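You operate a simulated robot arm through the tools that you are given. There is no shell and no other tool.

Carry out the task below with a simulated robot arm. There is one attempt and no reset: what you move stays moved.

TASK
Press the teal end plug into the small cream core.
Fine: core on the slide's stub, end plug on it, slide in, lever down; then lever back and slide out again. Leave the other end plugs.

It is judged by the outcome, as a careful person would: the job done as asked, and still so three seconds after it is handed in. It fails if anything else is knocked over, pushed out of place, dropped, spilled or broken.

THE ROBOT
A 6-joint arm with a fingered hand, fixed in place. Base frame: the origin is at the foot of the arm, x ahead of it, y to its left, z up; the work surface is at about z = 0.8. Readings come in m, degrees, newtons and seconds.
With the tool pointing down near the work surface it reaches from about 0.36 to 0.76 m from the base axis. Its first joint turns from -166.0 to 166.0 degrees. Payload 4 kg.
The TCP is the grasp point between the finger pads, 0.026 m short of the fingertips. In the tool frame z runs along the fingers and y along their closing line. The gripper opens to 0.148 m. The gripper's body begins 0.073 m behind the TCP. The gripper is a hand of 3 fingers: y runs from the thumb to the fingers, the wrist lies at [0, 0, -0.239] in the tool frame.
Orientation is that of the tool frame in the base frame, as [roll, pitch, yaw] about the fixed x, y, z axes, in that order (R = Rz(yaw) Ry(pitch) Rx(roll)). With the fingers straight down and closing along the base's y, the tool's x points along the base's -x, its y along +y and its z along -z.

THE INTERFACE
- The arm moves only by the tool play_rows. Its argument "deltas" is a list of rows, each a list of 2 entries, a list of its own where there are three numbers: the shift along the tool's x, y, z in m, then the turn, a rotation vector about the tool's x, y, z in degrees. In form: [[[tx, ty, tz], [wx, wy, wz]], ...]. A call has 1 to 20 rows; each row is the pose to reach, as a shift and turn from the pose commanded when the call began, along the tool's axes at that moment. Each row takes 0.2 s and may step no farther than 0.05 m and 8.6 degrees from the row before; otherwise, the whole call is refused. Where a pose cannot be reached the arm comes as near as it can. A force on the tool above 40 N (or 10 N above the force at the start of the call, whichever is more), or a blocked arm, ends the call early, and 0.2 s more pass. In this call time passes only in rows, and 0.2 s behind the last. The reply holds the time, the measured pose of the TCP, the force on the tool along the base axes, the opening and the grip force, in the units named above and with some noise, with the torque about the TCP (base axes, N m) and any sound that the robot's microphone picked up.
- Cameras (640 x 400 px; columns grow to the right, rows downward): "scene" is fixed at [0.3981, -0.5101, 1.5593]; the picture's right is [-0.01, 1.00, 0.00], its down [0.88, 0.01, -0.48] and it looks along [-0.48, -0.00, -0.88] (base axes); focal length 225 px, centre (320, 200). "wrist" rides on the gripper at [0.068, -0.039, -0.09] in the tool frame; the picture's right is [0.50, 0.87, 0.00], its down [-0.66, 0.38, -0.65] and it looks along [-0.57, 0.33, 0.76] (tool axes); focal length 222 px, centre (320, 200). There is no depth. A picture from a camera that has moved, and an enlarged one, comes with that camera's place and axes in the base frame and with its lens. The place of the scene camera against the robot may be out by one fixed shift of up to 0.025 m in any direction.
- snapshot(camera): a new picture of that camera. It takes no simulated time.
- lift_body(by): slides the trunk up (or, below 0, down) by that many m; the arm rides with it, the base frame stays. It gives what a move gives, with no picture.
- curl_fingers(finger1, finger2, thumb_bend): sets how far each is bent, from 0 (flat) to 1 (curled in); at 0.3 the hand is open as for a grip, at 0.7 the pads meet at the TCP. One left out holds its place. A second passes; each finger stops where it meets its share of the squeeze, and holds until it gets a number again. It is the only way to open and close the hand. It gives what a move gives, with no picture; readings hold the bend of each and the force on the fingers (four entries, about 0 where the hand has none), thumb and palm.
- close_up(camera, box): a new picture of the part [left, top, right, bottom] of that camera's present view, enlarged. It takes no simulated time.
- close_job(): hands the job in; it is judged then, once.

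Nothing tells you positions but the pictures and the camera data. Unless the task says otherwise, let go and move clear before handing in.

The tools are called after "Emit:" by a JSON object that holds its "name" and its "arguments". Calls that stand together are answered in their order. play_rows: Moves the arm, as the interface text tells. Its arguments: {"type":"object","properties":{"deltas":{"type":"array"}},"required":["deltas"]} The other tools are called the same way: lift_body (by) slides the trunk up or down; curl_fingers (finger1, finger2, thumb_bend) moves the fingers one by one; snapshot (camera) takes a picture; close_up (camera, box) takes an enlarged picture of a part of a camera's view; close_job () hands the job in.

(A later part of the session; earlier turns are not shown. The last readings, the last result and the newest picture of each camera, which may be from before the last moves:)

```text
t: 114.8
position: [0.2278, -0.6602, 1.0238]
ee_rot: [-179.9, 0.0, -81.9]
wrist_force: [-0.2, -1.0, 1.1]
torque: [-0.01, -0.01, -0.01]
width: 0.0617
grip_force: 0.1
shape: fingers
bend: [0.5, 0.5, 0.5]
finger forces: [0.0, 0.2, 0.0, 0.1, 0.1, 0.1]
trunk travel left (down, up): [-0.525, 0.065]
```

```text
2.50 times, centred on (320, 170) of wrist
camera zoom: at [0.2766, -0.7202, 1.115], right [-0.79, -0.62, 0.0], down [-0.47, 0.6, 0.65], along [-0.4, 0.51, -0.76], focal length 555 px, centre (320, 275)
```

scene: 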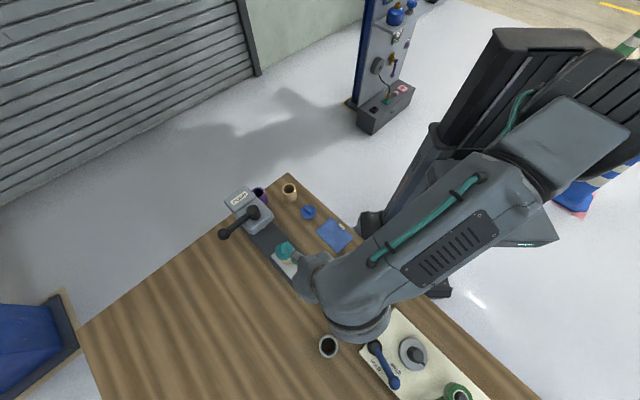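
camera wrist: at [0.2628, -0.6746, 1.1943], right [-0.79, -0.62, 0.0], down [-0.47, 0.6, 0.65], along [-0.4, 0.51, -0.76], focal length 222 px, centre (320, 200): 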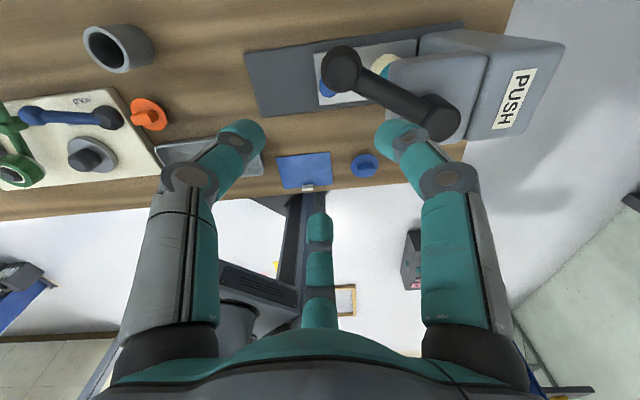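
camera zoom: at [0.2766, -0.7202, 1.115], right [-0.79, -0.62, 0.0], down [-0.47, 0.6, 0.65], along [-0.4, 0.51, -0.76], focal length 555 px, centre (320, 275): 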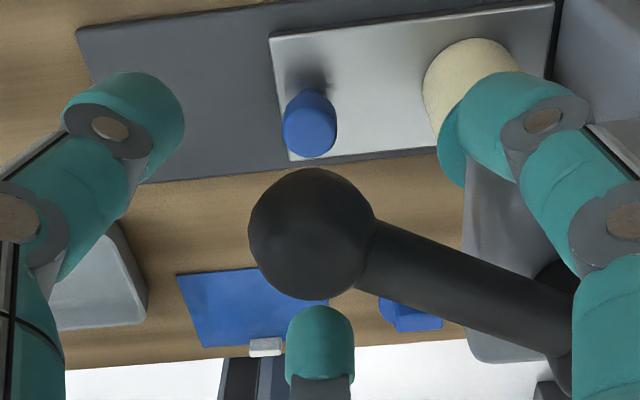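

Emit:
{"name": "curl_fingers", "arguments": {"finger1": 0.62, "finger2": 0.62, "thumb_bend": 0.62}}

Emit:
{"name": "curl_fingers", "arguments": {"finger1": 0.74, "finger2": 0.7, "thumb_bend": 0.74}}

Emit:
{"name": "close_up", "arguments": {"camera": "wrist", "box": [220, 90, 420, 250]}}

```text
t: 115.8
position: [0.2278, -0.6596, 1.024]
ee_rot: [-179.9, 0.0, -82.0]
wrist_force: [0.4, -0.1, 0.2]
torque: [-0.01, 0.02, -0.01]
width: 0.0245
grip_force: 0.8
shape: fingers
bend: [0.62, 0.61, 0.62]
finger forces: [0.1, 0.5, 0.0, 0.1, 0.5, 0.0]
trunk travel left (down, up): [-0.525, 0.065]
```

```text
t: 116.8
position: [0.2306, -0.6589, 1.0234]
ee_rot: [-180.0, -0.1, -81.9]
wrist_force: [5.4, 3.0, -8.0]
torque: [0.05, -0.12, 0.01]
width: 0.0187
grip_force: 16.0
shape: fingers
bend: [0.63, 0.62, 0.65]
finger forces: [9.2, 7.4, 0.1, 0.0, 14.8, 0.0]
trunk travel left (down, up): [-0.525, 0.065]
```

```text
2.50 times, centred on (320, 170) of wrist
camera zoom: at [0.2777, -0.7205, 1.1142], right [-0.79, -0.62, 0.0], down [-0.47, 0.59, 0.65], along [-0.4, 0.51, -0.76], focal length 555 px, centre (320, 275)
```

zoom: 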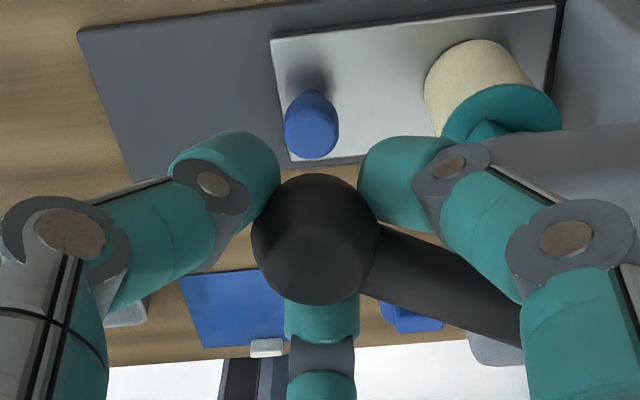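

The grip is firm and deep now. I'll press on along the arc a few degrees at a time, watching the force.

Emit:
{"name": "play_rows", "arguments": {"deltas": [[[-0.0046, 0.0007, 0], [0, 0, -3]], [[-0.0093, 0.0016, 0], [0, 0, -6]], [[-0.0138, 0.0028, 0], [0, 0, -9]]]}}

Emit:
{"name": "close_up", "arguments": {"camera": "wrist", "box": [220, 90, 420, 250]}}

```text
t: 117.6
position: [0.224, -0.647, 1.0229]
ee_rot: [-179.8, -0.1, -72.8]
wrist_force: [8.8, -3.0, -7.7]
torque: [-0.02, -0.16, -0.05]
width: 0.0191
grip_force: 16.0
shape: fingers
bend: [0.63, 0.62, 0.65]
finger forces: [9.8, 6.1, 0.0, 0.1, 16.1, 0.1]
trunk travel left (down, up): [-0.525, 0.065]
```

```text
2.50 times, centred on (320, 170) of wrist
camera zoom: at [0.2828, -0.6997, 1.1143], right [-0.68, -0.73, 0.0], down [-0.56, 0.51, 0.65], along [-0.48, 0.44, -0.76], focal length 555 px, centre (320, 275)
```

zoom: 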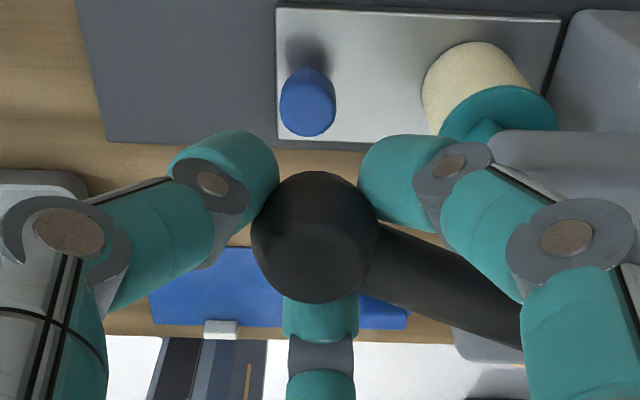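

The lever follows the hand, with only a few newtons of resistance. I'll continue.

Emit:
{"name": "play_rows", "arguments": {"deltas": [[[-0.005, -0.0008, 0.001], [0, 0, -3]], [[-0.0096, 0.0002, 0.0015], [0, 0, -6]], [[-0.0141, 0.0013, 0.0015], [0, 0, -9]], [[-0.0186, 0.0028, 0.0015], [0, 0, -12]], [[-0.023, 0.0045, 0.0015], [0, 0, -15]]]}}

Emit:
{"name": "close_up", "arguments": {"camera": "wrist", "box": [220, 90, 420, 250]}}

```text
t: 118.8
position: [0.213, -0.6277, 1.0217]
ee_rot: [-179.9, -0.1, -57.8]
wrist_force: [7.7, -11.2, -3.7]
torque: [-0.24, -0.12, 0.01]
width: 0.0238
grip_force: 10.8
shape: fingers
bend: [0.55, 0.7, 0.68]
finger forces: [14.5, 0.0, 0.0, 0.1, 6.4, 0.1]
trunk travel left (down, up): [-0.525, 0.065]
```

```text
2.50 times, centred on (320, 170) of wrist
camera zoom: at [0.2825, -0.6628, 1.1124], right [-0.47, -0.88, 0.0], down [-0.67, 0.35, 0.65], along [-0.58, 0.31, -0.76], focal length 555 px, centre (320, 275)
```

zoom: 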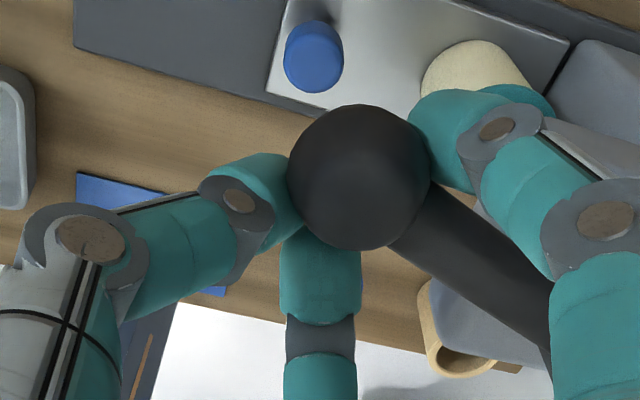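

The lever is at about 26° (71° turned) and resistance is rising to 12–14 N, so the ram is pressing the plug. I'll use finger 1 harder on the trailing side and free the leading finger.

Emit:
{"name": "curl_fingers", "arguments": {"finger1": 0.85, "finger2": 0.52}}

Emit:
{"name": "close_up", "arguments": {"camera": "wrist", "box": [220, 90, 420, 250]}}

```text
t: 119.8
position: [0.2124, -0.6262, 1.0209]
ee_rot: [-179.9, 0.1, -57.9]
wrist_force: [-0.9, -9.3, -5.3]
torque: [-0.02, 0.06, 0.0]
width: 0.0206
grip_force: 8.7
shape: fingers
bend: [0.56, 0.52, 0.74]
finger forces: [13.4, 0.0, 0.1, 0.1, 3.6, 0.0]
trunk travel left (down, up): [-0.525, 0.065]
```

```text
2.50 times, centred on (320, 170) of wrist
camera zoom: at [0.2817, -0.6627, 1.1128], right [-0.47, -0.88, 0.0], down [-0.67, 0.35, 0.65], along [-0.58, 0.31, -0.76], focal length 555 px, centre (320, 275)
```

zoom: 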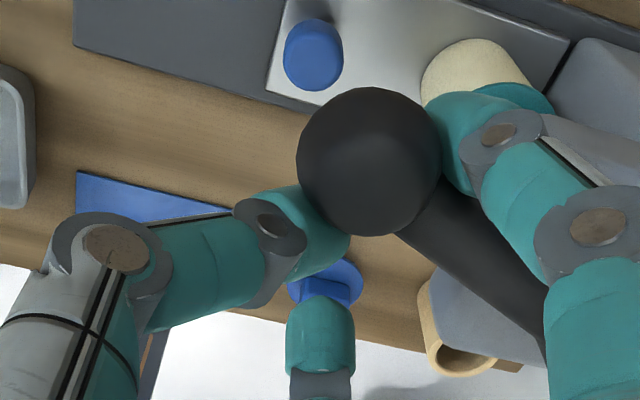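

Finger squeeze tops out near 13 N. A finger is stiff sideways, though, so I'll release and raise the trunk 6 cm, which also lifts the hand clear and improves reach. Then I'll come back with finger 1 lying alongside the lever arm.

Emit:
{"name": "curl_fingers", "arguments": {"finger1": 0.45, "finger2": 0.45, "thumb_bend": 0.45}}

Emit:
{"name": "lift_body", "arguments": {"by": 0.06}}

Emit:
{"name": "snapshot", "arguments": {"camera": "wrist"}}

Emit:
{"name": "close_up", "arguments": {"camera": "wrist", "box": [300, 20, 500, 180]}}

```text
t: 120.8
position: [0.2126, -0.6261, 1.0227]
ee_rot: [-179.9, -0.1, -57.9]
wrist_force: [-0.4, 0.2, -0.5]
torque: [0.03, 0.0, 0.0]
width: 0.0779
grip_force: 0.1
shape: fingers
bend: [0.45, 0.45, 0.45]
finger forces: [0.0, 0.0, 0.1, 0.0, 0.0, 0.1]
trunk travel left (down, up): [-0.525, 0.065]
```

```text
t: 121.8
position: [0.212, -0.6253, 1.0812]
ee_rot: [-180.0, -0.2, -57.9]
wrist_force: [1.0, 0.0, 0.3]
torque: [-0.01, -0.03, -0.01]
width: 0.078
grip_force: 0.1
shape: fingers
bend: [0.45, 0.45, 0.45]
finger forces: [0.0, 0.0, 0.0, 0.1, 0.0, 0.0]
trunk travel left (down, up): [-0.585, 0.005]
```

```text
taken
camera wrist: at [0.282, -0.6616, 1.1736], right [-0.47, -0.88, 0.0], down [-0.67, 0.35, 0.65], along [-0.58, 0.31, -0.76], focal length 222 px, centre (320, 200)
```

wrist: 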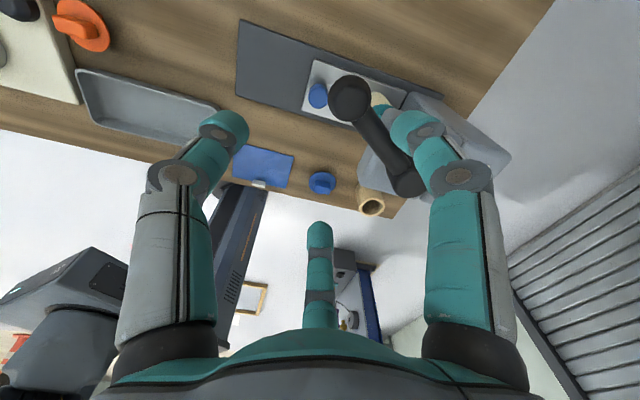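

```text
2.50 times, centred on (400, 100) of wrist
camera zoom: at [0.282, -0.6616, 1.1736], right [-0.47, -0.88, 0.0], down [-0.67, 0.35, 0.65], along [-0.58, 0.31, -0.76], focal length 555 px, centre (120, 450)
```

zoom: 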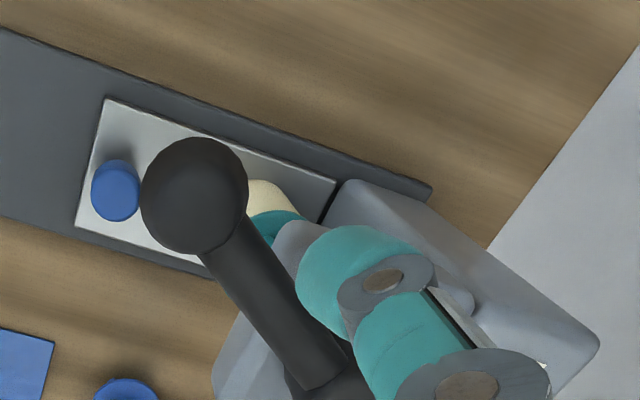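

The lever sprang back to about 14° when released, so the ram is resting on the plug and more force is needed. I'll turn the hand so finger 1 points along the arm toward the hub, and add a slight outward tilt for reach.

Emit:
{"name": "play_rows", "arguments": {"deltas": [[[0, 0, 0], [0, 0, 8.25]], [[0, 0, 0], [0, 0, 16.5]], [[0, 0, 0], [0, 0, 24.75]], [[0, 0, 0], [0, 0, 33]], [[0, 0, 0], [0, 0, 41.25]], [[0, 0, 0], [0, 0, 49.5]], [[0, 0, 0], [0, 0, 57.75]], [[0, 0, 0], [0, 0, 66]]]}}

Emit:
{"name": "play_rows", "arguments": {"deltas": [[[0, 0, 0], [4.73, 3.7, 0]], [[0, 0, 0], [9.46, 7.39, 0]], [[0, 0, 0], [9.46, 7.39, 0]]]}}

Emit:
{"name": "curl_fingers", "arguments": {"finger1": 0.66, "finger2": 0.45, "thumb_bend": 0.5}}

Emit:
{"name": "snapshot", "arguments": {"camera": "wrist"}}

```text
t: 123.6
position: [0.2116, -0.6266, 1.0824]
ee_rot: [-179.9, 0.0, -124.1]
wrist_force: [-0.1, 0.8, 0.1]
torque: [0.0, -0.01, 0.0]
width: 0.0782
grip_force: 0.0
shape: fingers
bend: [0.45, 0.45, 0.45]
finger forces: [0.2, 0.0, 0.0, 0.0, 0.0, 0.0]
trunk travel left (down, up): [-0.585, 0.005]
```

```text
t: 124.4
position: [0.2124, -0.6262, 1.0826]
ee_rot: [-170.3, -7.3, -124.4]
wrist_force: [0.2, -1.1, -0.6]
torque: [-0.01, 0.0, -0.02]
width: 0.0783
grip_force: 0.0
shape: fingers
bend: [0.45, 0.45, 0.45]
finger forces: [0.1, 0.0, 0.1, 0.0, 0.1, 0.0]
trunk travel left (down, up): [-0.585, 0.005]
```

```text
t: 125.4
position: [0.2123, -0.6256, 1.0818]
ee_rot: [-170.4, -7.3, -124.5]
wrist_force: [-0.4, -0.1, 0.4]
torque: [-0.04, 0.0, -0.03]
width: 0.0391
grip_force: 0.0
shape: fingers
bend: [0.66, 0.45, 0.5]
finger forces: [0.0, 0.0, 0.1, 0.0, 0.1, 0.0]
trunk travel left (down, up): [-0.585, 0.005]
```

```text
taken
camera wrist: at [0.2011, -0.6832, 1.1863], right [-0.99, 0.06, -0.08], down [0.01, 0.87, 0.49], along [0.1, 0.49, -0.87], focal length 222 px, centre (320, 200)
```

wrist: 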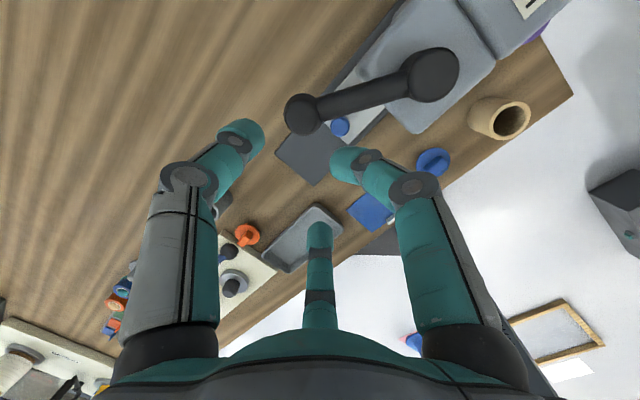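

Emit:
{"name": "play_rows", "arguments": {"deltas": [[[0.0173, -0.0231, 0.0062], [0, 0, 0]], [[0.0346, -0.0462, 0.0123], [0, 0, 0]], [[0.0308, -0.0413, 0.0414], [0, 0, 0]], [[0.027, -0.0364, 0.0705], [0, 0, 0]], [[0.027, -0.0364, 0.0705], [0, 0, 0]]]}}

Emit:
{"name": "snapshot", "arguments": {"camera": "wrist"}}

Emit:
{"name": "close_up", "arguments": {"camera": "wrist", "box": [250, 80, 450, 240]}}

```text
t: 126.6
position: [0.2322, -0.6813, 1.0234]
ee_rot: [-170.4, -7.3, -124.5]
wrist_force: [0.2, 0.7, -0.9]
torque: [0.0, -0.06, 0.01]
width: 0.039
grip_force: 0.0
shape: fingers
bend: [0.66, 0.45, 0.5]
finger forces: [0.0, 0.1, 0.0, 0.0, 0.0, 0.0]
trunk travel left (down, up): [-0.585, 0.005]
```

```text
taken
camera wrist: at [0.2203, -0.7393, 1.1273], right [-0.99, 0.06, -0.08], down [0.01, 0.87, 0.49], along [0.1, 0.49, -0.87], focal length 222 px, centre (320, 200)
```

wrist: 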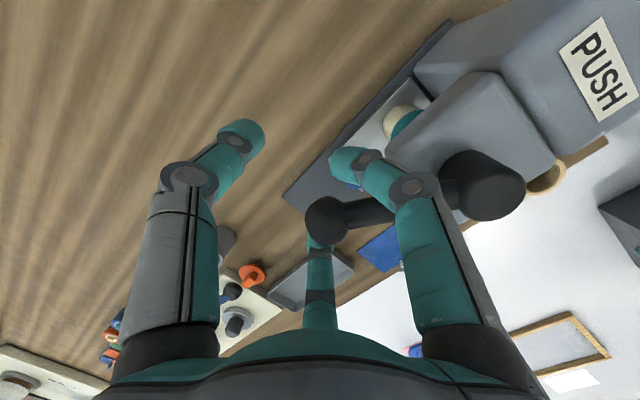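

```text
2.50 times, centred on (350, 160) of wrist
camera zoom: at [0.2203, -0.7393, 1.1273], right [-0.99, 0.06, -0.08], down [0.01, 0.87, 0.49], along [0.1, 0.49, -0.87], focal length 555 px, centre (245, 300)
```

zoom: 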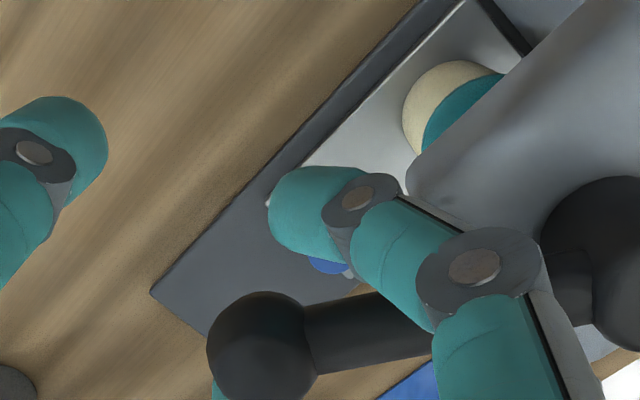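

Finger 1 lies alongside the arm on the trailing side, with its links clear above it. I'll push along the arc and watch the force.

Emit:
{"name": "play_rows", "arguments": {"deltas": [[[-0.0044, 0.0047, -0.0014], [0, 0, 0]], [[-0.0087, 0.0094, -0.0027], [0, 0, 0]], [[-0.012, 0.0116, -0.0035], [0, 0, 0]], [[-0.0152, 0.0137, -0.0043], [0, 0, 0]], [[-0.0181, 0.016, -0.0051], [0, 0, 0]], [[-0.0209, 0.0183, -0.0059], [0, 0, 0]]]}}

Emit:
{"name": "close_up", "arguments": {"camera": "wrist", "box": [250, 80, 450, 240]}}

```text
t: 128.0
position: [0.2284, -0.6549, 1.0242]
ee_rot: [-170.4, -7.4, -124.5]
wrist_force: [0.4, -4.1, -0.8]
torque: [-0.05, 0.02, 0.08]
width: 0.0379
grip_force: 1.9
shape: fingers
bend: [0.64, 0.45, 0.5]
finger forces: [4.1, 0.0, 0.0, 0.0, 0.0, 0.1]
trunk travel left (down, up): [-0.585, 0.005]
```

```text
2.50 times, centred on (350, 160) of wrist
camera zoom: at [0.2168, -0.7118, 1.128], right [-1.0, 0.06, -0.08], down [0.01, 0.87, 0.49], along [0.1, 0.49, -0.87], focal length 555 px, centre (245, 300)
```

zoom: 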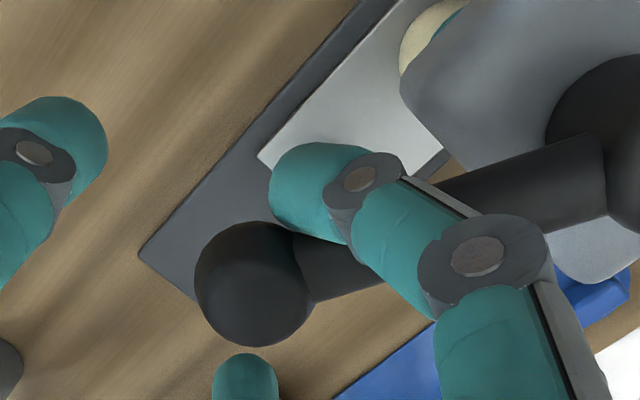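

Emit:
{"name": "play_rows", "arguments": {"deltas": [[[-0.0016, 0.0024, -0.0006], [0, 0, 0]], [[-0.0033, 0.0049, -0.0012], [0, 0, 0]], [[-0.0049, 0.0073, -0.0019], [0, 0, 0]], [[-0.0066, 0.0097, -0.0025], [0, 0, 0]], [[-0.0082, 0.0122, -0.0031], [0, 0, 0]]]}}

Emit:
{"name": "close_up", "arguments": {"camera": "wrist", "box": [250, 80, 450, 240]}}

```text
t: 129.2
position: [0.2236, -0.6421, 1.0225]
ee_rot: [-170.4, -7.3, -124.5]
wrist_force: [4.5, -11.9, -0.5]
torque: [-0.12, -0.04, 0.3]
width: 0.0335
grip_force: 5.6
shape: fingers
bend: [0.64, 0.45, 0.5]
finger forces: [11.6, 0.0, 0.0, 0.0, 0.0, 0.1]
trunk travel left (down, up): [-0.585, 0.005]
```

```text
2.50 times, centred on (350, 160) of wrist
camera zoom: at [0.2125, -0.6987, 1.1268], right [-0.99, 0.06, -0.08], down [0.01, 0.87, 0.49], along [0.1, 0.49, -0.87], focal length 555 px, centre (245, 300)
```

zoom: 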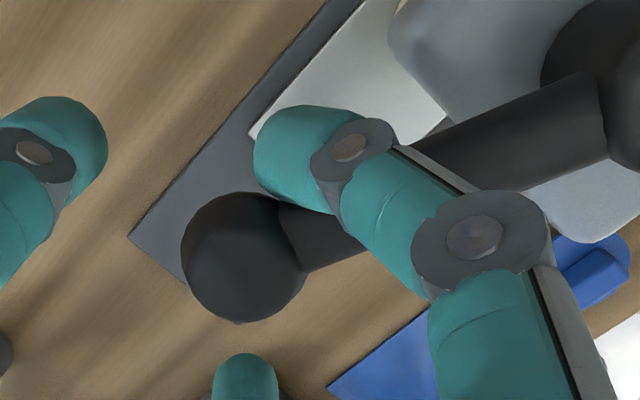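

The lever moves with load: 12.7 N at 23°. Fingers flex near their tips, but close to the palm they're much stronger. I'll back off, straighten up, and re-cage the ball deep in the hand near the palm, with finger 1 behind it.

Emit:
{"name": "play_rows", "arguments": {"deltas": [[[0.0109, -0.0162, 0.0042], [0, 0, 0]], [[0.0154, -0.022, -0.03], [0, 0, 0]], [[0.0198, -0.0278, -0.0643], [0, 0, 0]], [[0.0198, -0.0278, -0.0643], [-4.73, -3.7, 0]], [[0.0198, -0.0278, -0.0643], [-9.46, -7.39, 0]]]}}

Emit:
{"name": "curl_fingers", "arguments": {"finger1": 0.57, "finger2": 0.57, "thumb_bend": 0.57}}

Emit:
{"name": "snapshot", "arguments": {"camera": "wrist"}}

```text
t: 130.4
position: [0.2306, -0.6587, 1.0927]
ee_rot: [-180.0, 0.0, -123.9]
wrist_force: [-0.3, -0.6, 0.4]
torque: [-0.02, 0.01, 0.0]
width: 0.0394
grip_force: 0.0
shape: fingers
bend: [0.66, 0.45, 0.5]
finger forces: [0.0, 0.1, 0.0, 0.0, 0.1, 0.1]
trunk travel left (down, up): [-0.585, 0.005]
```

```text
t: 131.4
position: [0.2307, -0.6581, 1.0916]
ee_rot: [-179.9, 0.0, -123.9]
wrist_force: [0.2, -0.1, -0.4]
torque: [-0.03, 0.0, -0.01]
width: 0.0425
grip_force: 0.0
shape: fingers
bend: [0.56, 0.56, 0.56]
finger forces: [0.0, 0.1, 0.1, 0.0, 0.1, 0.0]
trunk travel left (down, up): [-0.585, 0.005]
```

```text
taken
camera wrist: at [0.2252, -0.7353, 1.1842], right [-1.0, 0.07, 0.0], down [0.05, 0.76, 0.65], along [0.05, 0.65, -0.76], focal length 222 px, centre (320, 200)
```

wrist: 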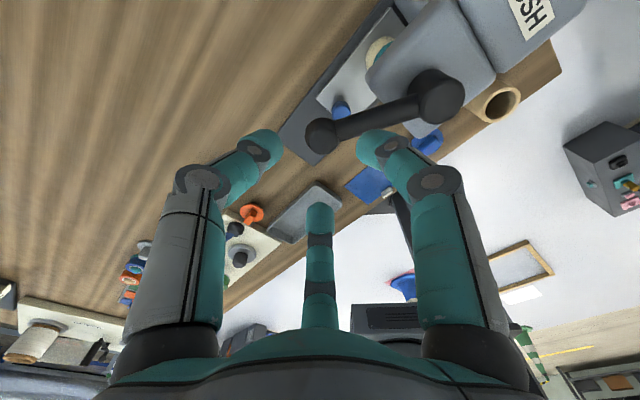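

Emit:
{"name": "play_rows", "arguments": {"deltas": [[[0, 0, 0], [0, 0, -8]], [[0, 0, 0], [0, 0, -16]], [[0, 0, 0], [0, 0, -24]], [[0, 0, 0], [0, 0, -32]], [[0, 0, 0], [0, 0, -40]], [[0, 0, 0], [0, 0, -48]], [[0, 0, 0], [0, 0, -56]], [[0, 0, 0], [0, 0, -64]], [[0, 0, 0], [0, 0, -72]]]}}

Emit:
{"name": "snapshot", "arguments": {"camera": "wrist"}}

Emit:
{"name": "close_up", "arguments": {"camera": "wrist", "box": [220, 60, 460, 220]}}

```text
t: 133.4
position: [0.2285, -0.6585, 1.0939]
ee_rot: [-179.9, -0.2, -51.7]
wrist_force: [0.2, 0.4, -0.4]
torque: [-0.01, 0.01, -0.02]
width: 0.0424
grip_force: 0.0
shape: fingers
bend: [0.56, 0.56, 0.56]
finger forces: [0.0, 0.0, 0.0, 0.1, 0.0, 0.0]
trunk travel left (down, up): [-0.585, 0.005]
```

```text
taken
camera wrist: at [0.3024, -0.6855, 1.1844], right [-0.37, -0.93, 0.0], down [-0.7, 0.28, 0.65], along [-0.61, 0.24, -0.76], focal length 222 px, centre (320, 200)
```

wrist: 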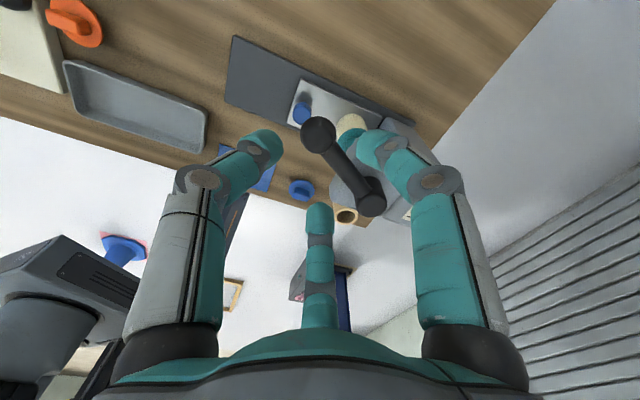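

```text
2.50 times, centred on (340, 140) of wrist
camera zoom: at [0.3024, -0.6855, 1.1844], right [-0.37, -0.93, 0.0], down [-0.7, 0.28, 0.65], along [-0.61, 0.24, -0.76], focal length 555 px, centre (270, 350)
```

zoom: 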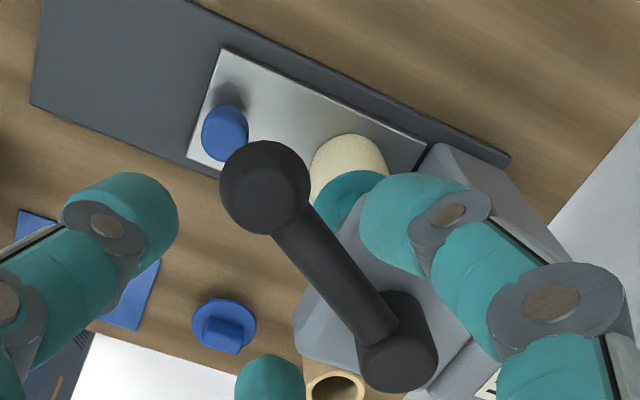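

Emit:
{"name": "play_rows", "arguments": {"deltas": [[[-0.0009, -0.0001, 0], [0, 0, 6]], [[-0.0018, -0.0001, 0], [0, 0, 12]], [[-0.0018, -0.0001, 0.03], [0, 0, 12]], [[-0.0018, -0.0001, 0.05], [0, 0, 12]]]}}

Emit:
{"name": "close_up", "arguments": {"camera": "wrist", "box": [220, 70, 420, 230]}}

```text
t: 134.4
position: [0.23, -0.6563, 1.0425]
ee_rot: [-179.9, 0.0, -63.9]
wrist_force: [-0.3, -0.5, -0.1]
torque: [0.04, -0.04, -0.01]
width: 0.0423
grip_force: 0.1
shape: fingers
bend: [0.56, 0.56, 0.56]
finger forces: [0.0, 0.0, 0.1, 0.0, 0.0, 0.0]
trunk travel left (down, up): [-0.585, 0.005]
```

```text
2.50 times, centred on (320, 150) of wrist
camera zoom: at [0.2946, -0.698, 1.1341], right [-0.56, -0.83, 0.0], down [-0.63, 0.42, 0.65], along [-0.54, 0.36, -0.76], focal length 555 px, centre (320, 325)
```

zoom: 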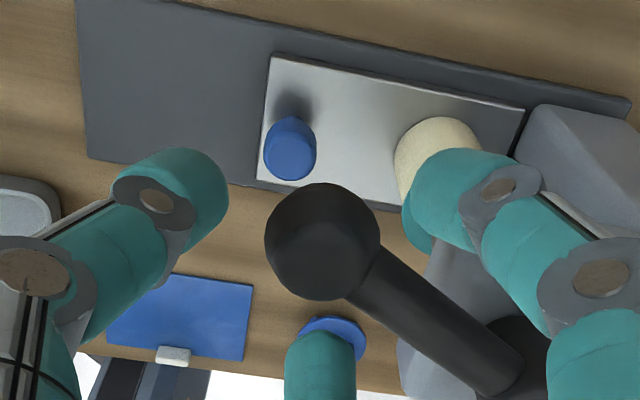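

The ball is centred and the arm leaves cleanly between two fingers. I'll continue down until the ball is deep in the hand.

Emit:
{"name": "play_rows", "arguments": {"deltas": [[[0, 0, 0.02], [0, 0, 0]], [[0, 0, 0.04], [0, 0, 0]], [[0, 0, 0.06], [0, 0, 0]], [[0, 0, 0.068], [0, 0, 0]]]}}

Emit:
{"name": "snapshot", "arguments": {"camera": "wrist"}}

```text
t: 135.4
position: [0.23, -0.6563, 0.9751]
ee_rot: [-179.9, -0.1, -63.9]
wrist_force: [-0.7, 0.2, 0.9]
torque: [-0.01, -0.03, -0.02]
width: 0.0423
grip_force: 0.1
shape: fingers
bend: [0.56, 0.56, 0.56]
finger forces: [0.0, 0.1, 0.0, 0.1, 0.1, 0.0]
trunk travel left (down, up): [-0.585, 0.005]
```

```text
taken
camera wrist: at [0.295, -0.6989, 1.0661], right [-0.56, -0.83, 0.0], down [-0.63, 0.42, 0.65], along [-0.54, 0.36, -0.76], focal length 222 px, centre (320, 200)
```

wrist: 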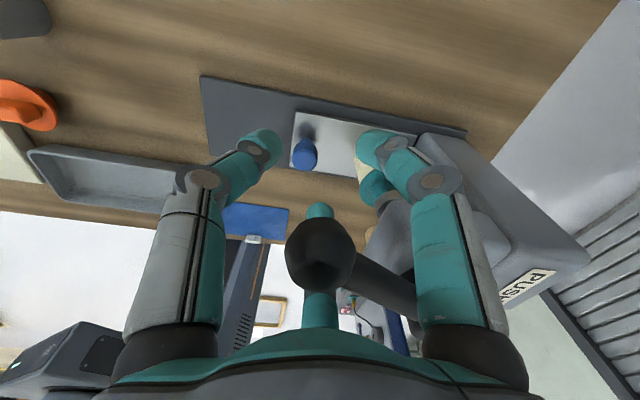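

Emit:
{"name": "close_up", "arguments": {"camera": "wrist", "box": [330, 120, 450, 220]}}

Emit:
{"name": "close_up", "arguments": {"camera": "wrist", "box": [220, 180, 460, 340]}}

```text
4.00 times, centred on (390, 170) of wrist
camera zoom: at [0.295, -0.6989, 1.0661], right [-0.56, -0.83, 0.0], down [-0.63, 0.42, 0.65], along [-0.54, 0.36, -0.76], focal length 888 px, centre (40, 320)
```

zoom: 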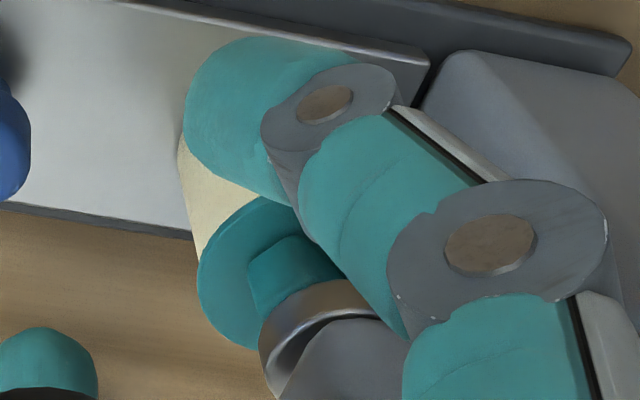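

```text
2.50 times, centred on (340, 260) of wrist
camera zoom: at [0.295, -0.6989, 1.0661], right [-0.56, -0.83, 0.0], down [-0.63, 0.42, 0.65], along [-0.54, 0.36, -0.76], focal length 555 px, centre (270, 50)
```

zoom: 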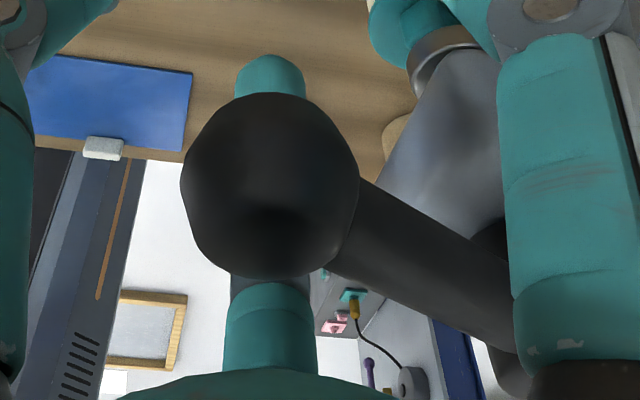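

The ram's face is right on the wing now. I'll close the fingertips under the ball and push along the arc with the strong part of finger 1.

Emit:
{"name": "curl_fingers", "arguments": {"finger1": 0.68, "finger2": 0.66, "thumb_bend": 0.66}}

Emit:
{"name": "play_rows", "arguments": {"deltas": [[[-0.0095, -0.0019, 0], [0, 0, 0]], [[-0.0189, -0.0038, 0], [0, 0, 0]], [[-0.0271, -0.0034, 0], [0, 0, 0]], [[-0.0312, -0.003, 0], [0, 0, 0]], [[-0.0353, -0.0025, 0], [0, 0, 0]]]}}

Emit:
{"name": "close_up", "arguments": {"camera": "wrist", "box": [220, 120, 460, 340]}}

```text
t: 136.4
position: [0.23, -0.6555, 0.976]
ee_rot: [-179.9, -0.2, -64.0]
wrist_force: [0.1, 1.1, -0.1]
torque: [-0.01, 0.01, -0.01]
width: 0.0083
grip_force: 0.1
shape: fingers
bend: [0.68, 0.66, 0.66]
finger forces: [0.0, 0.0, 0.1, 0.0, 0.0, 0.0]
trunk travel left (down, up): [-0.585, 0.005]
```

```text
t: 137.6
position: [0.2174, -0.6245, 0.9756]
ee_rot: [-180.0, -0.1, -63.8]
wrist_force: [4.9, -8.1, 1.8]
torque: [0.18, 0.18, 0.21]
width: 0.0101
grip_force: 4.2
shape: fingers
bend: [0.65, 0.66, 0.66]
finger forces: [8.6, 0.0, 0.1, 0.0, 0.0, 0.0]
trunk travel left (down, up): [-0.585, 0.005]
```

```text
1.82 times, centred on (340, 230) of wrist
camera zoom: at [0.2817, -0.667, 1.0662], right [-0.56, -0.83, 0.0], down [-0.63, 0.42, 0.65], along [-0.54, 0.36, -0.76], focal length 404 px, centre (284, 146)
```

zoom: 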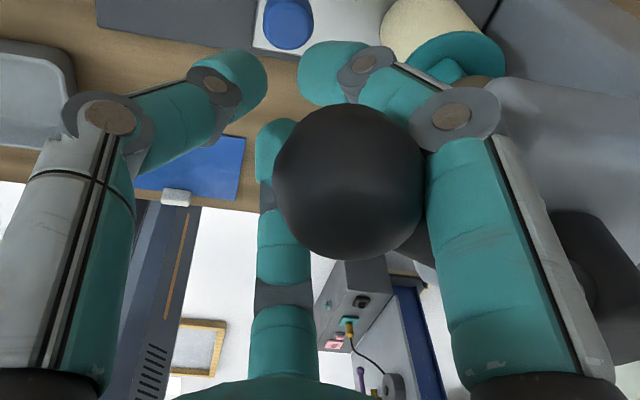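

Contact is on the strong link, at 9.5 N so far. I'll keep pushing along the arc.

Emit:
{"name": "play_rows", "arguments": {"deltas": [[[-0.004, 0.0009, 0], [0, 0, 0]], [[-0.008, 0.0018, 0], [0, 0, 0]], [[-0.0119, 0.003, 0], [0, 0, 0]], [[-0.0158, 0.0043, 0], [0, 0, 0]]]}}

Emit:
{"name": "close_up", "arguments": {"camera": "wrist", "box": [220, 120, 460, 340]}}

```text
t: 138.6
position: [0.2082, -0.6152, 0.9756]
ee_rot: [180.0, -0.2, -63.8]
wrist_force: [23.8, -23.8, 8.4]
torque: [0.48, 0.9, 1.02]
width: 0.016
grip_force: 16.6
shape: fingers
bend: [0.6, 0.66, 0.66]
finger forces: [33.0, 0.0, 0.0, 0.0, 0.0, 0.0]
trunk travel left (down, up): [-0.585, 0.005]
```

```text
1.82 times, centred on (340, 230) of wrist
camera zoom: at [0.274, -0.6564, 1.0659], right [-0.56, -0.83, 0.0], down [-0.63, 0.42, 0.65], along [-0.54, 0.36, -0.76], focal length 404 px, centre (284, 146)
```

zoom: 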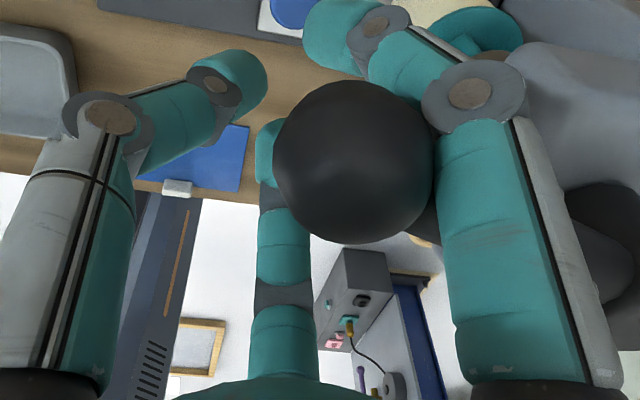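

The force is now 33 N and very stiff at about 27° (72° of swing), so this looks like the end of travel. I'll check whether the plug has gone home.

Emit:
{"name": "close_up", "arguments": {"camera": "wrist", "box": [360, 80, 500, 170]}}

Emit:
{"name": "close_up", "arguments": {"camera": "scene", "box": [230, 180, 310, 250]}}

```text
4.44 times, centred on (430, 125) of wrist
camera zoom: at [0.274, -0.6564, 1.0659], right [-0.56, -0.83, 0.0], down [-0.63, 0.42, 0.65], along [-0.54, 0.36, -0.76], focal length 987 px, centre (-169, 533)
```

zoom: 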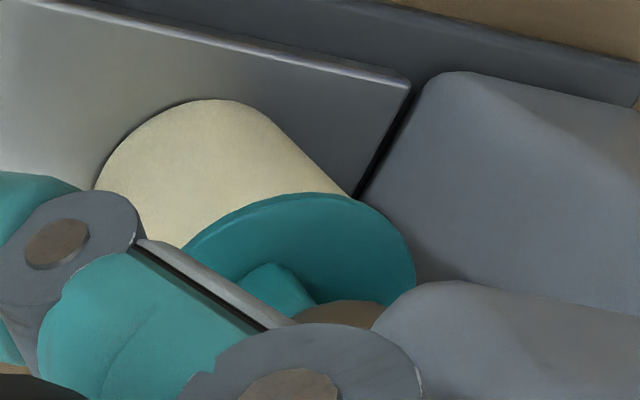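

```text
5.71 times, centred on (270, 215) of scene
camera zoom: at [0.3981, -0.5101, 1.5593], right [-0.01, 1.0, 0.0], down [0.88, 0.01, -0.48], along [-0.48, 0.0, -0.88], focal length 1287 px, centre (606, 114)
```

zoom: 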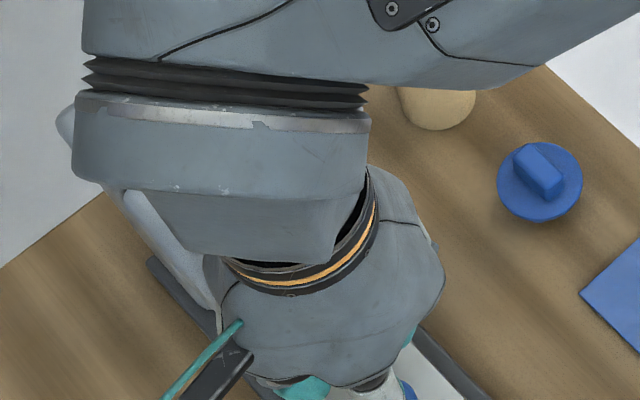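

No seating sound has been reported yet. I'll push slightly further.

Emit:
{"name": "play_rows", "arguments": {"deltas": [[[-0.0015, 0.0004, 0], [0, 0, 0]], [[-0.003, 0.0009, 0], [0, 0, 0]], [[-0.0045, 0.0014, 0], [0, 0, 0]]]}}

Emit:
{"name": "close_up", "arguments": {"camera": "wrist", "box": [220, 120, 460, 340]}}

Emit:
{"name": "close_up", "arguments": {"camera": "wrist", "box": [360, 80, 500, 170]}}

```text
t: 139.4
position: [0.2077, -0.6127, 0.9748]
ee_rot: [180.0, -0.5, -63.5]
wrist_force: [25.5, -25.1, -2.9]
torque: [0.94, 0.93, 1.05]
width: 0.0184
grip_force: 16.0
shape: fingers
bend: [0.58, 0.66, 0.66]
finger forces: [32.0, 0.0, 0.1, 0.1, 0.0, 0.0]
trunk travel left (down, up): [-0.585, 0.005]
stopped in row 3: the force on the tool passed its limit at 45 N (the readings are from after the stop); the commanded pose is now the measured one
```

```text
1.82 times, centred on (340, 230) of wrist
camera zoom: at [0.2729, -0.6545, 1.067], right [-0.55, -0.83, 0.0], down [-0.63, 0.42, 0.65], along [-0.54, 0.35, -0.76], focal length 404 px, centre (284, 146)
```

zoom: 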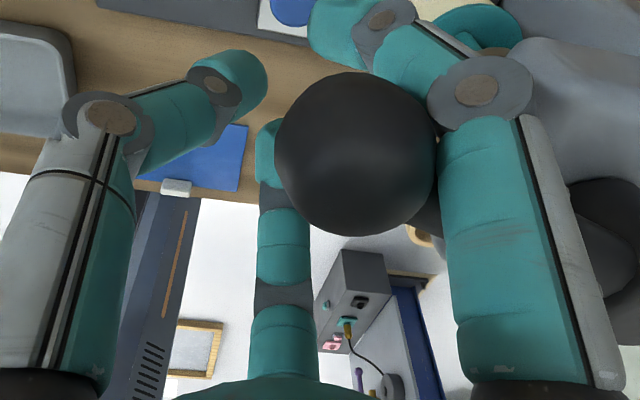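

```text
4.44 times, centred on (430, 125) of wrist
camera zoom: at [0.2729, -0.6545, 1.067], right [-0.55, -0.83, 0.0], down [-0.63, 0.42, 0.65], along [-0.54, 0.35, -0.76], focal length 987 px, centre (-169, 533)
```

zoom: 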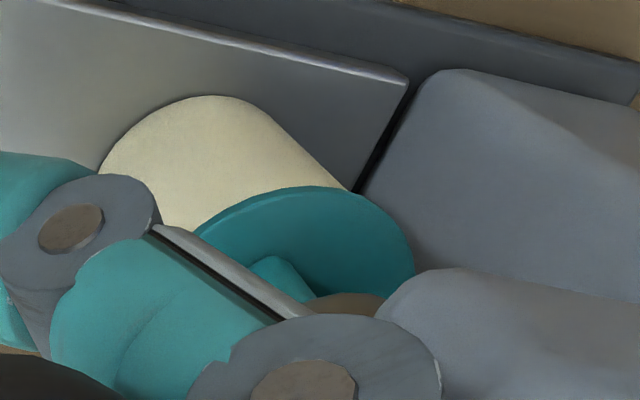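

The lever is firmly at its stop at about 28° with over 40 N on it, and no further travel. I'll back off, release and look from the front to see whether the gap has closed.

Emit:
{"name": "play_rows", "arguments": {"deltas": [[[0.01, -0.003, 0], [0, 0, 0]], [[0.025, -0.0045, 0], [0, 0, 0]], [[0.036, -0.004, 0], [0, 0, 0]]]}}

Emit:
{"name": "curl_fingers", "arguments": {"finger1": 0.56, "finger2": 0.56, "thumb_bend": 0.56}}

Emit:
{"name": "snapshot", "arguments": {"camera": "wrist"}}

Emit:
{"name": "close_up", "arguments": {"camera": "wrist", "box": [330, 120, 450, 220]}}

```text
t: 140.2
position: [0.2231, -0.6411, 0.9758]
ee_rot: [-180.0, -0.1, -63.9]
wrist_force: [-0.4, -1.0, 0.8]
torque: [-0.01, 0.0, -0.03]
width: 0.0083
grip_force: 0.0
shape: fingers
bend: [0.68, 0.66, 0.66]
finger forces: [0.0, 0.1, 0.1, 0.1, 0.0, 0.0]
trunk travel left (down, up): [-0.585, 0.005]
```

```text
t: 141.2
position: [0.2241, -0.6427, 0.9754]
ee_rot: [-180.0, -0.3, -63.8]
wrist_force: [0.6, -0.7, 0.3]
torque: [-0.01, -0.01, 0.01]
width: 0.0422
grip_force: 0.0
shape: fingers
bend: [0.56, 0.56, 0.56]
finger forces: [0.1, 0.1, 0.1, 0.0, 0.1, 0.0]
trunk travel left (down, up): [-0.585, 0.005]
```

```text
taken
camera wrist: at [0.2887, -0.6831, 1.067], right [-0.56, -0.83, 0.0], down [-0.63, 0.42, 0.65], along [-0.54, 0.36, -0.76], focal length 222 px, centre (320, 200)
```

wrist: 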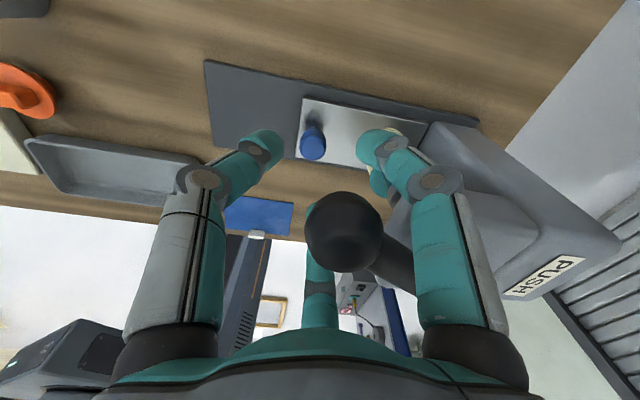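

```text
4.00 times, centred on (390, 170) of wrist
camera zoom: at [0.2887, -0.6831, 1.067], right [-0.56, -0.83, 0.0], down [-0.63, 0.42, 0.65], along [-0.54, 0.36, -0.76], focal length 888 px, centre (40, 320)
```

zoom: 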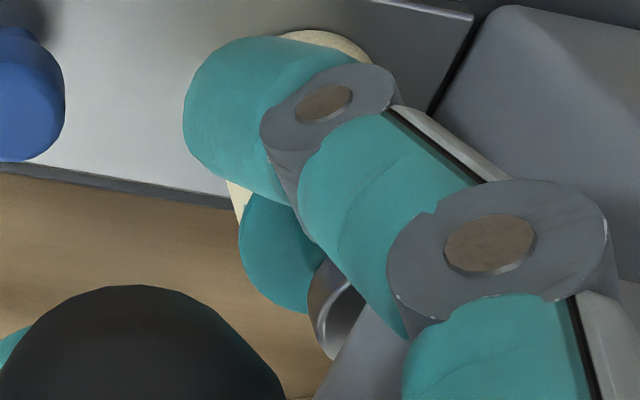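

Emit:
{"name": "play_rows", "arguments": {"deltas": [[[0, 0, -0.03], [0, 0, 0]], [[0, 0, -0.07], [0, 0, 0]], [[0, 0, -0.11], [0, 0, 0]]]}}

Emit:
{"name": "play_rows", "arguments": {"deltas": [[[-0.007, -0.01, 0], [0, 0, -8]], [[-0.014, -0.02, 0], [0, 0, -16]], [[-0.021, -0.029, 0], [0, 0, -24]], [[-0.028, -0.039, 0], [0, 0, -32]], [[-0.035, -0.048, 0], [0, 0, -40]], [[-0.042, -0.058, 0], [0, 0, -48]], [[-0.049, -0.067, 0], [0, 0, -56]], [[-0.056, -0.077, 0], [0, 0, -64]], [[-0.063, -0.087, 0], [0, 0, -72]], [[-0.0688, -0.096, 0], [0, 0, -79]]]}}

Emit:
{"name": "play_rows", "arguments": {"deltas": [[[0, 0, 0], [-3.2, -5.4, 0]], [[0, 0, 0.02], [-6.3, -10.8, 0]], [[0, 0, 0.04], [-9.4, -16.2, 0]], [[0, 0, 0.07], [-12.5, -21.65, 0]], [[0, 0, 0.1], [-12.5, -21.65, 0]]]}}

Emit:
{"name": "snapshot", "arguments": {"camera": "wrist"}}

```text
t: 142.0
position: [0.2224, -0.6405, 1.085]
ee_rot: [-180.0, -0.2, -63.8]
wrist_force: [-0.1, 0.1, -1.0]
torque: [0.01, 0.0, 0.0]
width: 0.0426
grip_force: 0.0
shape: fingers
bend: [0.56, 0.56, 0.56]
finger forces: [0.0, 0.0, 0.0, 0.0, 0.0, 0.0]
trunk travel left (down, up): [-0.585, 0.005]
```

```text
t: 144.2
position: [0.279, -0.5347, 1.0855]
ee_rot: [179.7, -0.2, 15.4]
wrist_force: [-1.1, 0.1, -0.4]
torque: [-0.02, 0.0, 0.0]
width: 0.0425
grip_force: 0.2
shape: fingers
bend: [0.56, 0.56, 0.56]
finger forces: [0.0, 0.0, 0.1, 0.1, 0.0, 0.1]
trunk travel left (down, up): [-0.585, 0.005]
```

```text
t: 145.4
position: [0.2809, -0.5363, 0.985]
ee_rot: [166.5, 21.4, 12.6]
wrist_force: [-0.4, 0.1, -0.2]
torque: [0.04, 0.0, 0.01]
width: 0.0426
grip_force: 0.0
shape: fingers
bend: [0.56, 0.56, 0.56]
finger forces: [0.0, 0.0, 0.0, 0.1, 0.0, 0.0]
trunk travel left (down, up): [-0.585, 0.005]
```

```text
taken
camera wrist: at [0.3571, -0.4577, 1.035], right [0.71, -0.7, 0.01], down [-0.29, -0.29, 0.91], along [-0.64, -0.65, -0.41], focal length 222 px, centre (320, 200)
```

wrist: 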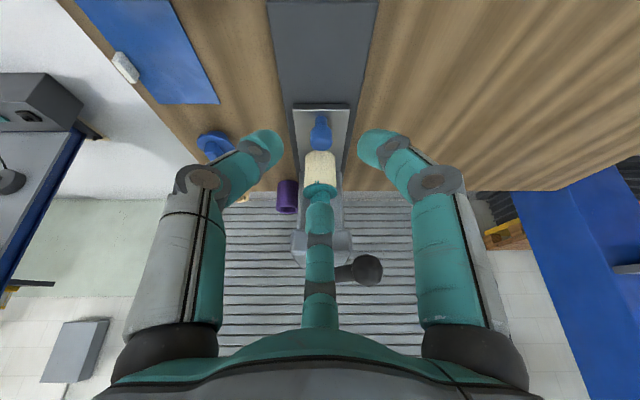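

Emit:
{"name": "curl_fingers", "arguments": {"finger2": 0.3}}

Emit:
{"name": "close_up", "arguments": {"camera": "wrist", "box": [280, 130, 380, 220]}}

```text
t: 146.4
position: [0.2793, -0.5363, 0.9857]
ee_rot: [166.6, 21.4, 12.5]
wrist_force: [0.2, 0.5, -0.1]
torque: [-0.02, -0.02, 0.04]
width: 0.043
grip_force: 0.0
shape: fingers
bend: [0.56, 0.3, 0.56]
finger forces: [0.1, 0.1, 0.0, 0.0, 0.0, 0.1]
trunk travel left (down, up): [-0.585, 0.005]
```

```text
4.44 times, centred on (330, 175) of wrist
camera zoom: at [0.357, -0.4577, 1.0354], right [0.71, -0.7, 0.0], down [-0.29, -0.29, 0.91], along [-0.64, -0.65, -0.41], focal length 987 px, centre (276, 311)
```

zoom: 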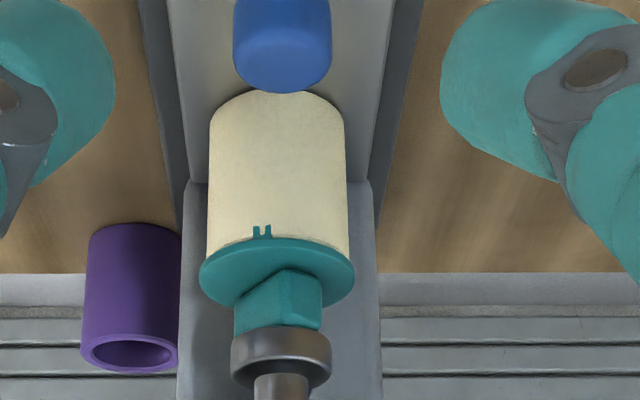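

Emit:
{"name": "close_up", "arguments": {"camera": "wrist", "box": [318, 165, 364, 205]}}

Emit:
{"name": "close_up", "arguments": {"camera": "wrist", "box": [320, 150, 350, 175]}}

```text
10.00 times, centred on (341, 185) of wrist
camera zoom: at [0.357, -0.4577, 1.0354], right [0.71, -0.7, 0.0], down [-0.29, -0.29, 0.91], along [-0.64, -0.65, -0.41], focal length 2221 px, centre (110, 350)
```

zoom: 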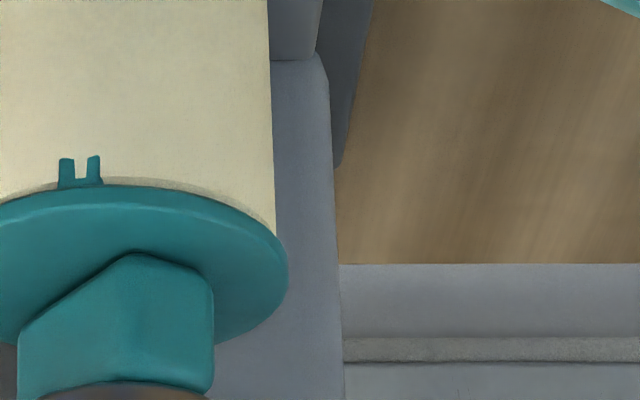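

```text
16.00 times, centred on (335, 162) of wrist
camera zoom: at [0.357, -0.4577, 1.0354], right [0.71, -0.7, 0.0], down [-0.29, -0.29, 0.91], along [-0.64, -0.65, -0.41], focal length 3554 px, centre (80, 800)
```

zoom: 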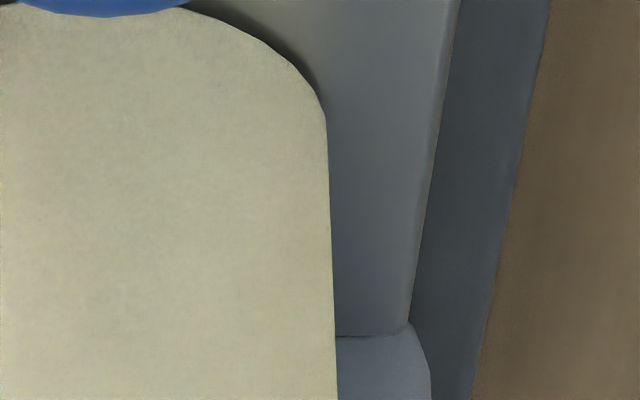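

I can see the ram's disc on the wing, and the flange looks very close to the core. To compare like with like, I'll return the camera to the same place as before pressing.

Emit:
{"name": "play_rows", "arguments": {"deltas": [[[0.0079, -0.0014, 0.0185], [0, 0, 0]], [[0.0079, -0.0014, 0.0185], [0, 0, 0]]]}}

Emit:
{"name": "close_up", "arguments": {"camera": "wrist", "box": [270, 180, 430, 320]}}

Emit:
{"name": "close_up", "arguments": {"camera": "wrist", "box": [300, 160, 350, 220]}}

```text
t: 147.0
position: [0.2828, -0.5383, 0.9645]
ee_rot: [166.6, 21.5, 12.6]
wrist_force: [-0.3, -0.5, -0.9]
torque: [-0.06, 0.0, -0.04]
width: 0.0426
grip_force: 0.0
shape: fingers
bend: [0.56, 0.3, 0.56]
finger forces: [0.0, 0.0, 0.1, 0.0, 0.0, 0.1]
trunk travel left (down, up): [-0.585, 0.005]
```

```text
2.86 times, centred on (350, 250) of wrist
camera zoom: at [0.3588, -0.4599, 1.0144], right [0.71, -0.7, 0.01], down [-0.29, -0.29, 0.91], along [-0.64, -0.65, -0.41], focal length 635 px, centre (234, 57)
```

zoom: 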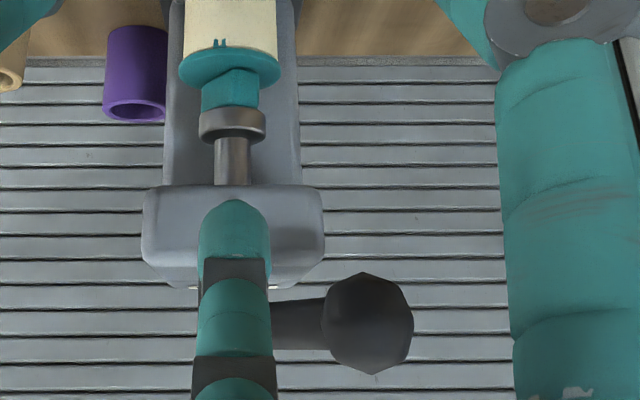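

```text
6.67 times, centred on (325, 190) of wrist
camera zoom: at [0.3588, -0.4599, 1.0144], right [0.71, -0.7, 0.01], down [-0.29, -0.29, 0.91], along [-0.64, -0.65, -0.41], focal length 1481 px, centre (287, 267)
```

zoom: 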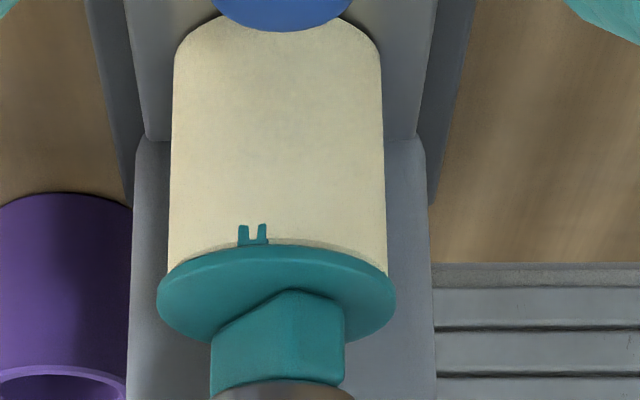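

The bright chamfer line and gap that were visible before pressing are gone, and the flange now sits flush on the core. Next the lever must go back. I'll straighten up at height and tilt slightly outward. Then I'll push the arm back with closed fingers from this side.

Emit:
{"name": "play_rows", "arguments": {"deltas": [[[-0.0114, 0.0066, -0.0283], [0, 0, 0]], [[-0.0229, 0.0132, -0.0567], [3.1, 5.4, 0]], [[-0.0343, 0.0198, -0.085], [6.3, 10.8, 0]], [[-0.0457, 0.0264, -0.1133], [9.4, 16.2, 0]], [[-0.0457, 0.0264, -0.1133], [12.5, 21.65, 0]]]}}

Emit:
{"name": "curl_fingers", "arguments": {"finger1": 0.68, "finger2": 0.68, "thumb_bend": 0.68}}

Emit:
{"name": "play_rows", "arguments": {"deltas": [[[0, 0, 0], [-6, 0.3, 0]], [[0, 0, 0], [-12, 0.63, 0]], [[0, 0, 0], [-12, 0.63, 0]]]}}

Emit:
{"name": "snapshot", "arguments": {"camera": "wrist"}}

```text
t: 148.2
position: [0.2796, -0.5383, 1.0913]
ee_rot: [179.8, -0.2, 15.3]
wrist_force: [0.9, 0.0, -0.8]
torque: [0.01, -0.03, 0.01]
width: 0.0428
grip_force: 0.1
shape: fingers
bend: [0.56, 0.3, 0.56]
finger forces: [0.0, 0.0, 0.0, 0.0, 0.0, 0.1]
trunk travel left (down, up): [-0.585, 0.005]
```

```text
t: 149.2
position: [0.2805, -0.5377, 1.0914]
ee_rot: [179.6, -0.1, 15.1]
wrist_force: [0.0, 0.4, 0.2]
torque: [0.02, 0.01, -0.02]
width: 0.0051
grip_force: 0.0
shape: fingers
bend: [0.68, 0.68, 0.68]
finger forces: [0.1, 0.1, 0.0, 0.0, 0.1, 0.1]
trunk travel left (down, up): [-0.585, 0.005]
```

```text
t: 150.0
position: [0.2802, -0.5389, 1.091]
ee_rot: [167.7, -0.7, 15.3]
wrist_force: [0.1, 0.1, 0.6]
torque: [0.06, 0.03, -0.01]
width: 0.0053
grip_force: 0.1
shape: fingers
bend: [0.68, 0.68, 0.68]
finger forces: [0.0, 0.0, 0.0, 0.0, 0.1, 0.0]
trunk travel left (down, up): [-0.585, 0.005]
```

```text
taken
camera wrist: at [0.3289, -0.4645, 1.1724], right [0.7, -0.69, 0.19], down [-0.58, -0.4, 0.71], along [-0.41, -0.61, -0.68], focal length 222 px, centre (320, 200)
```

wrist: 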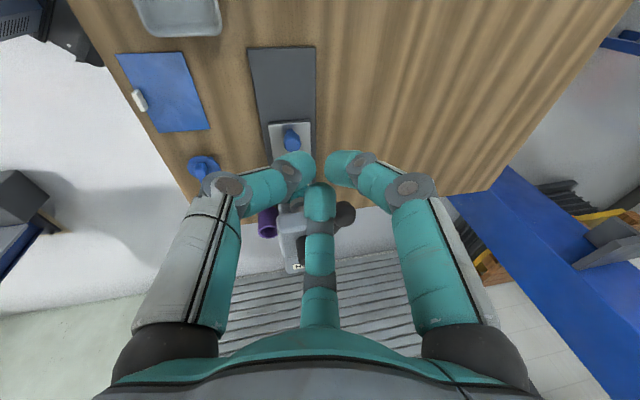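

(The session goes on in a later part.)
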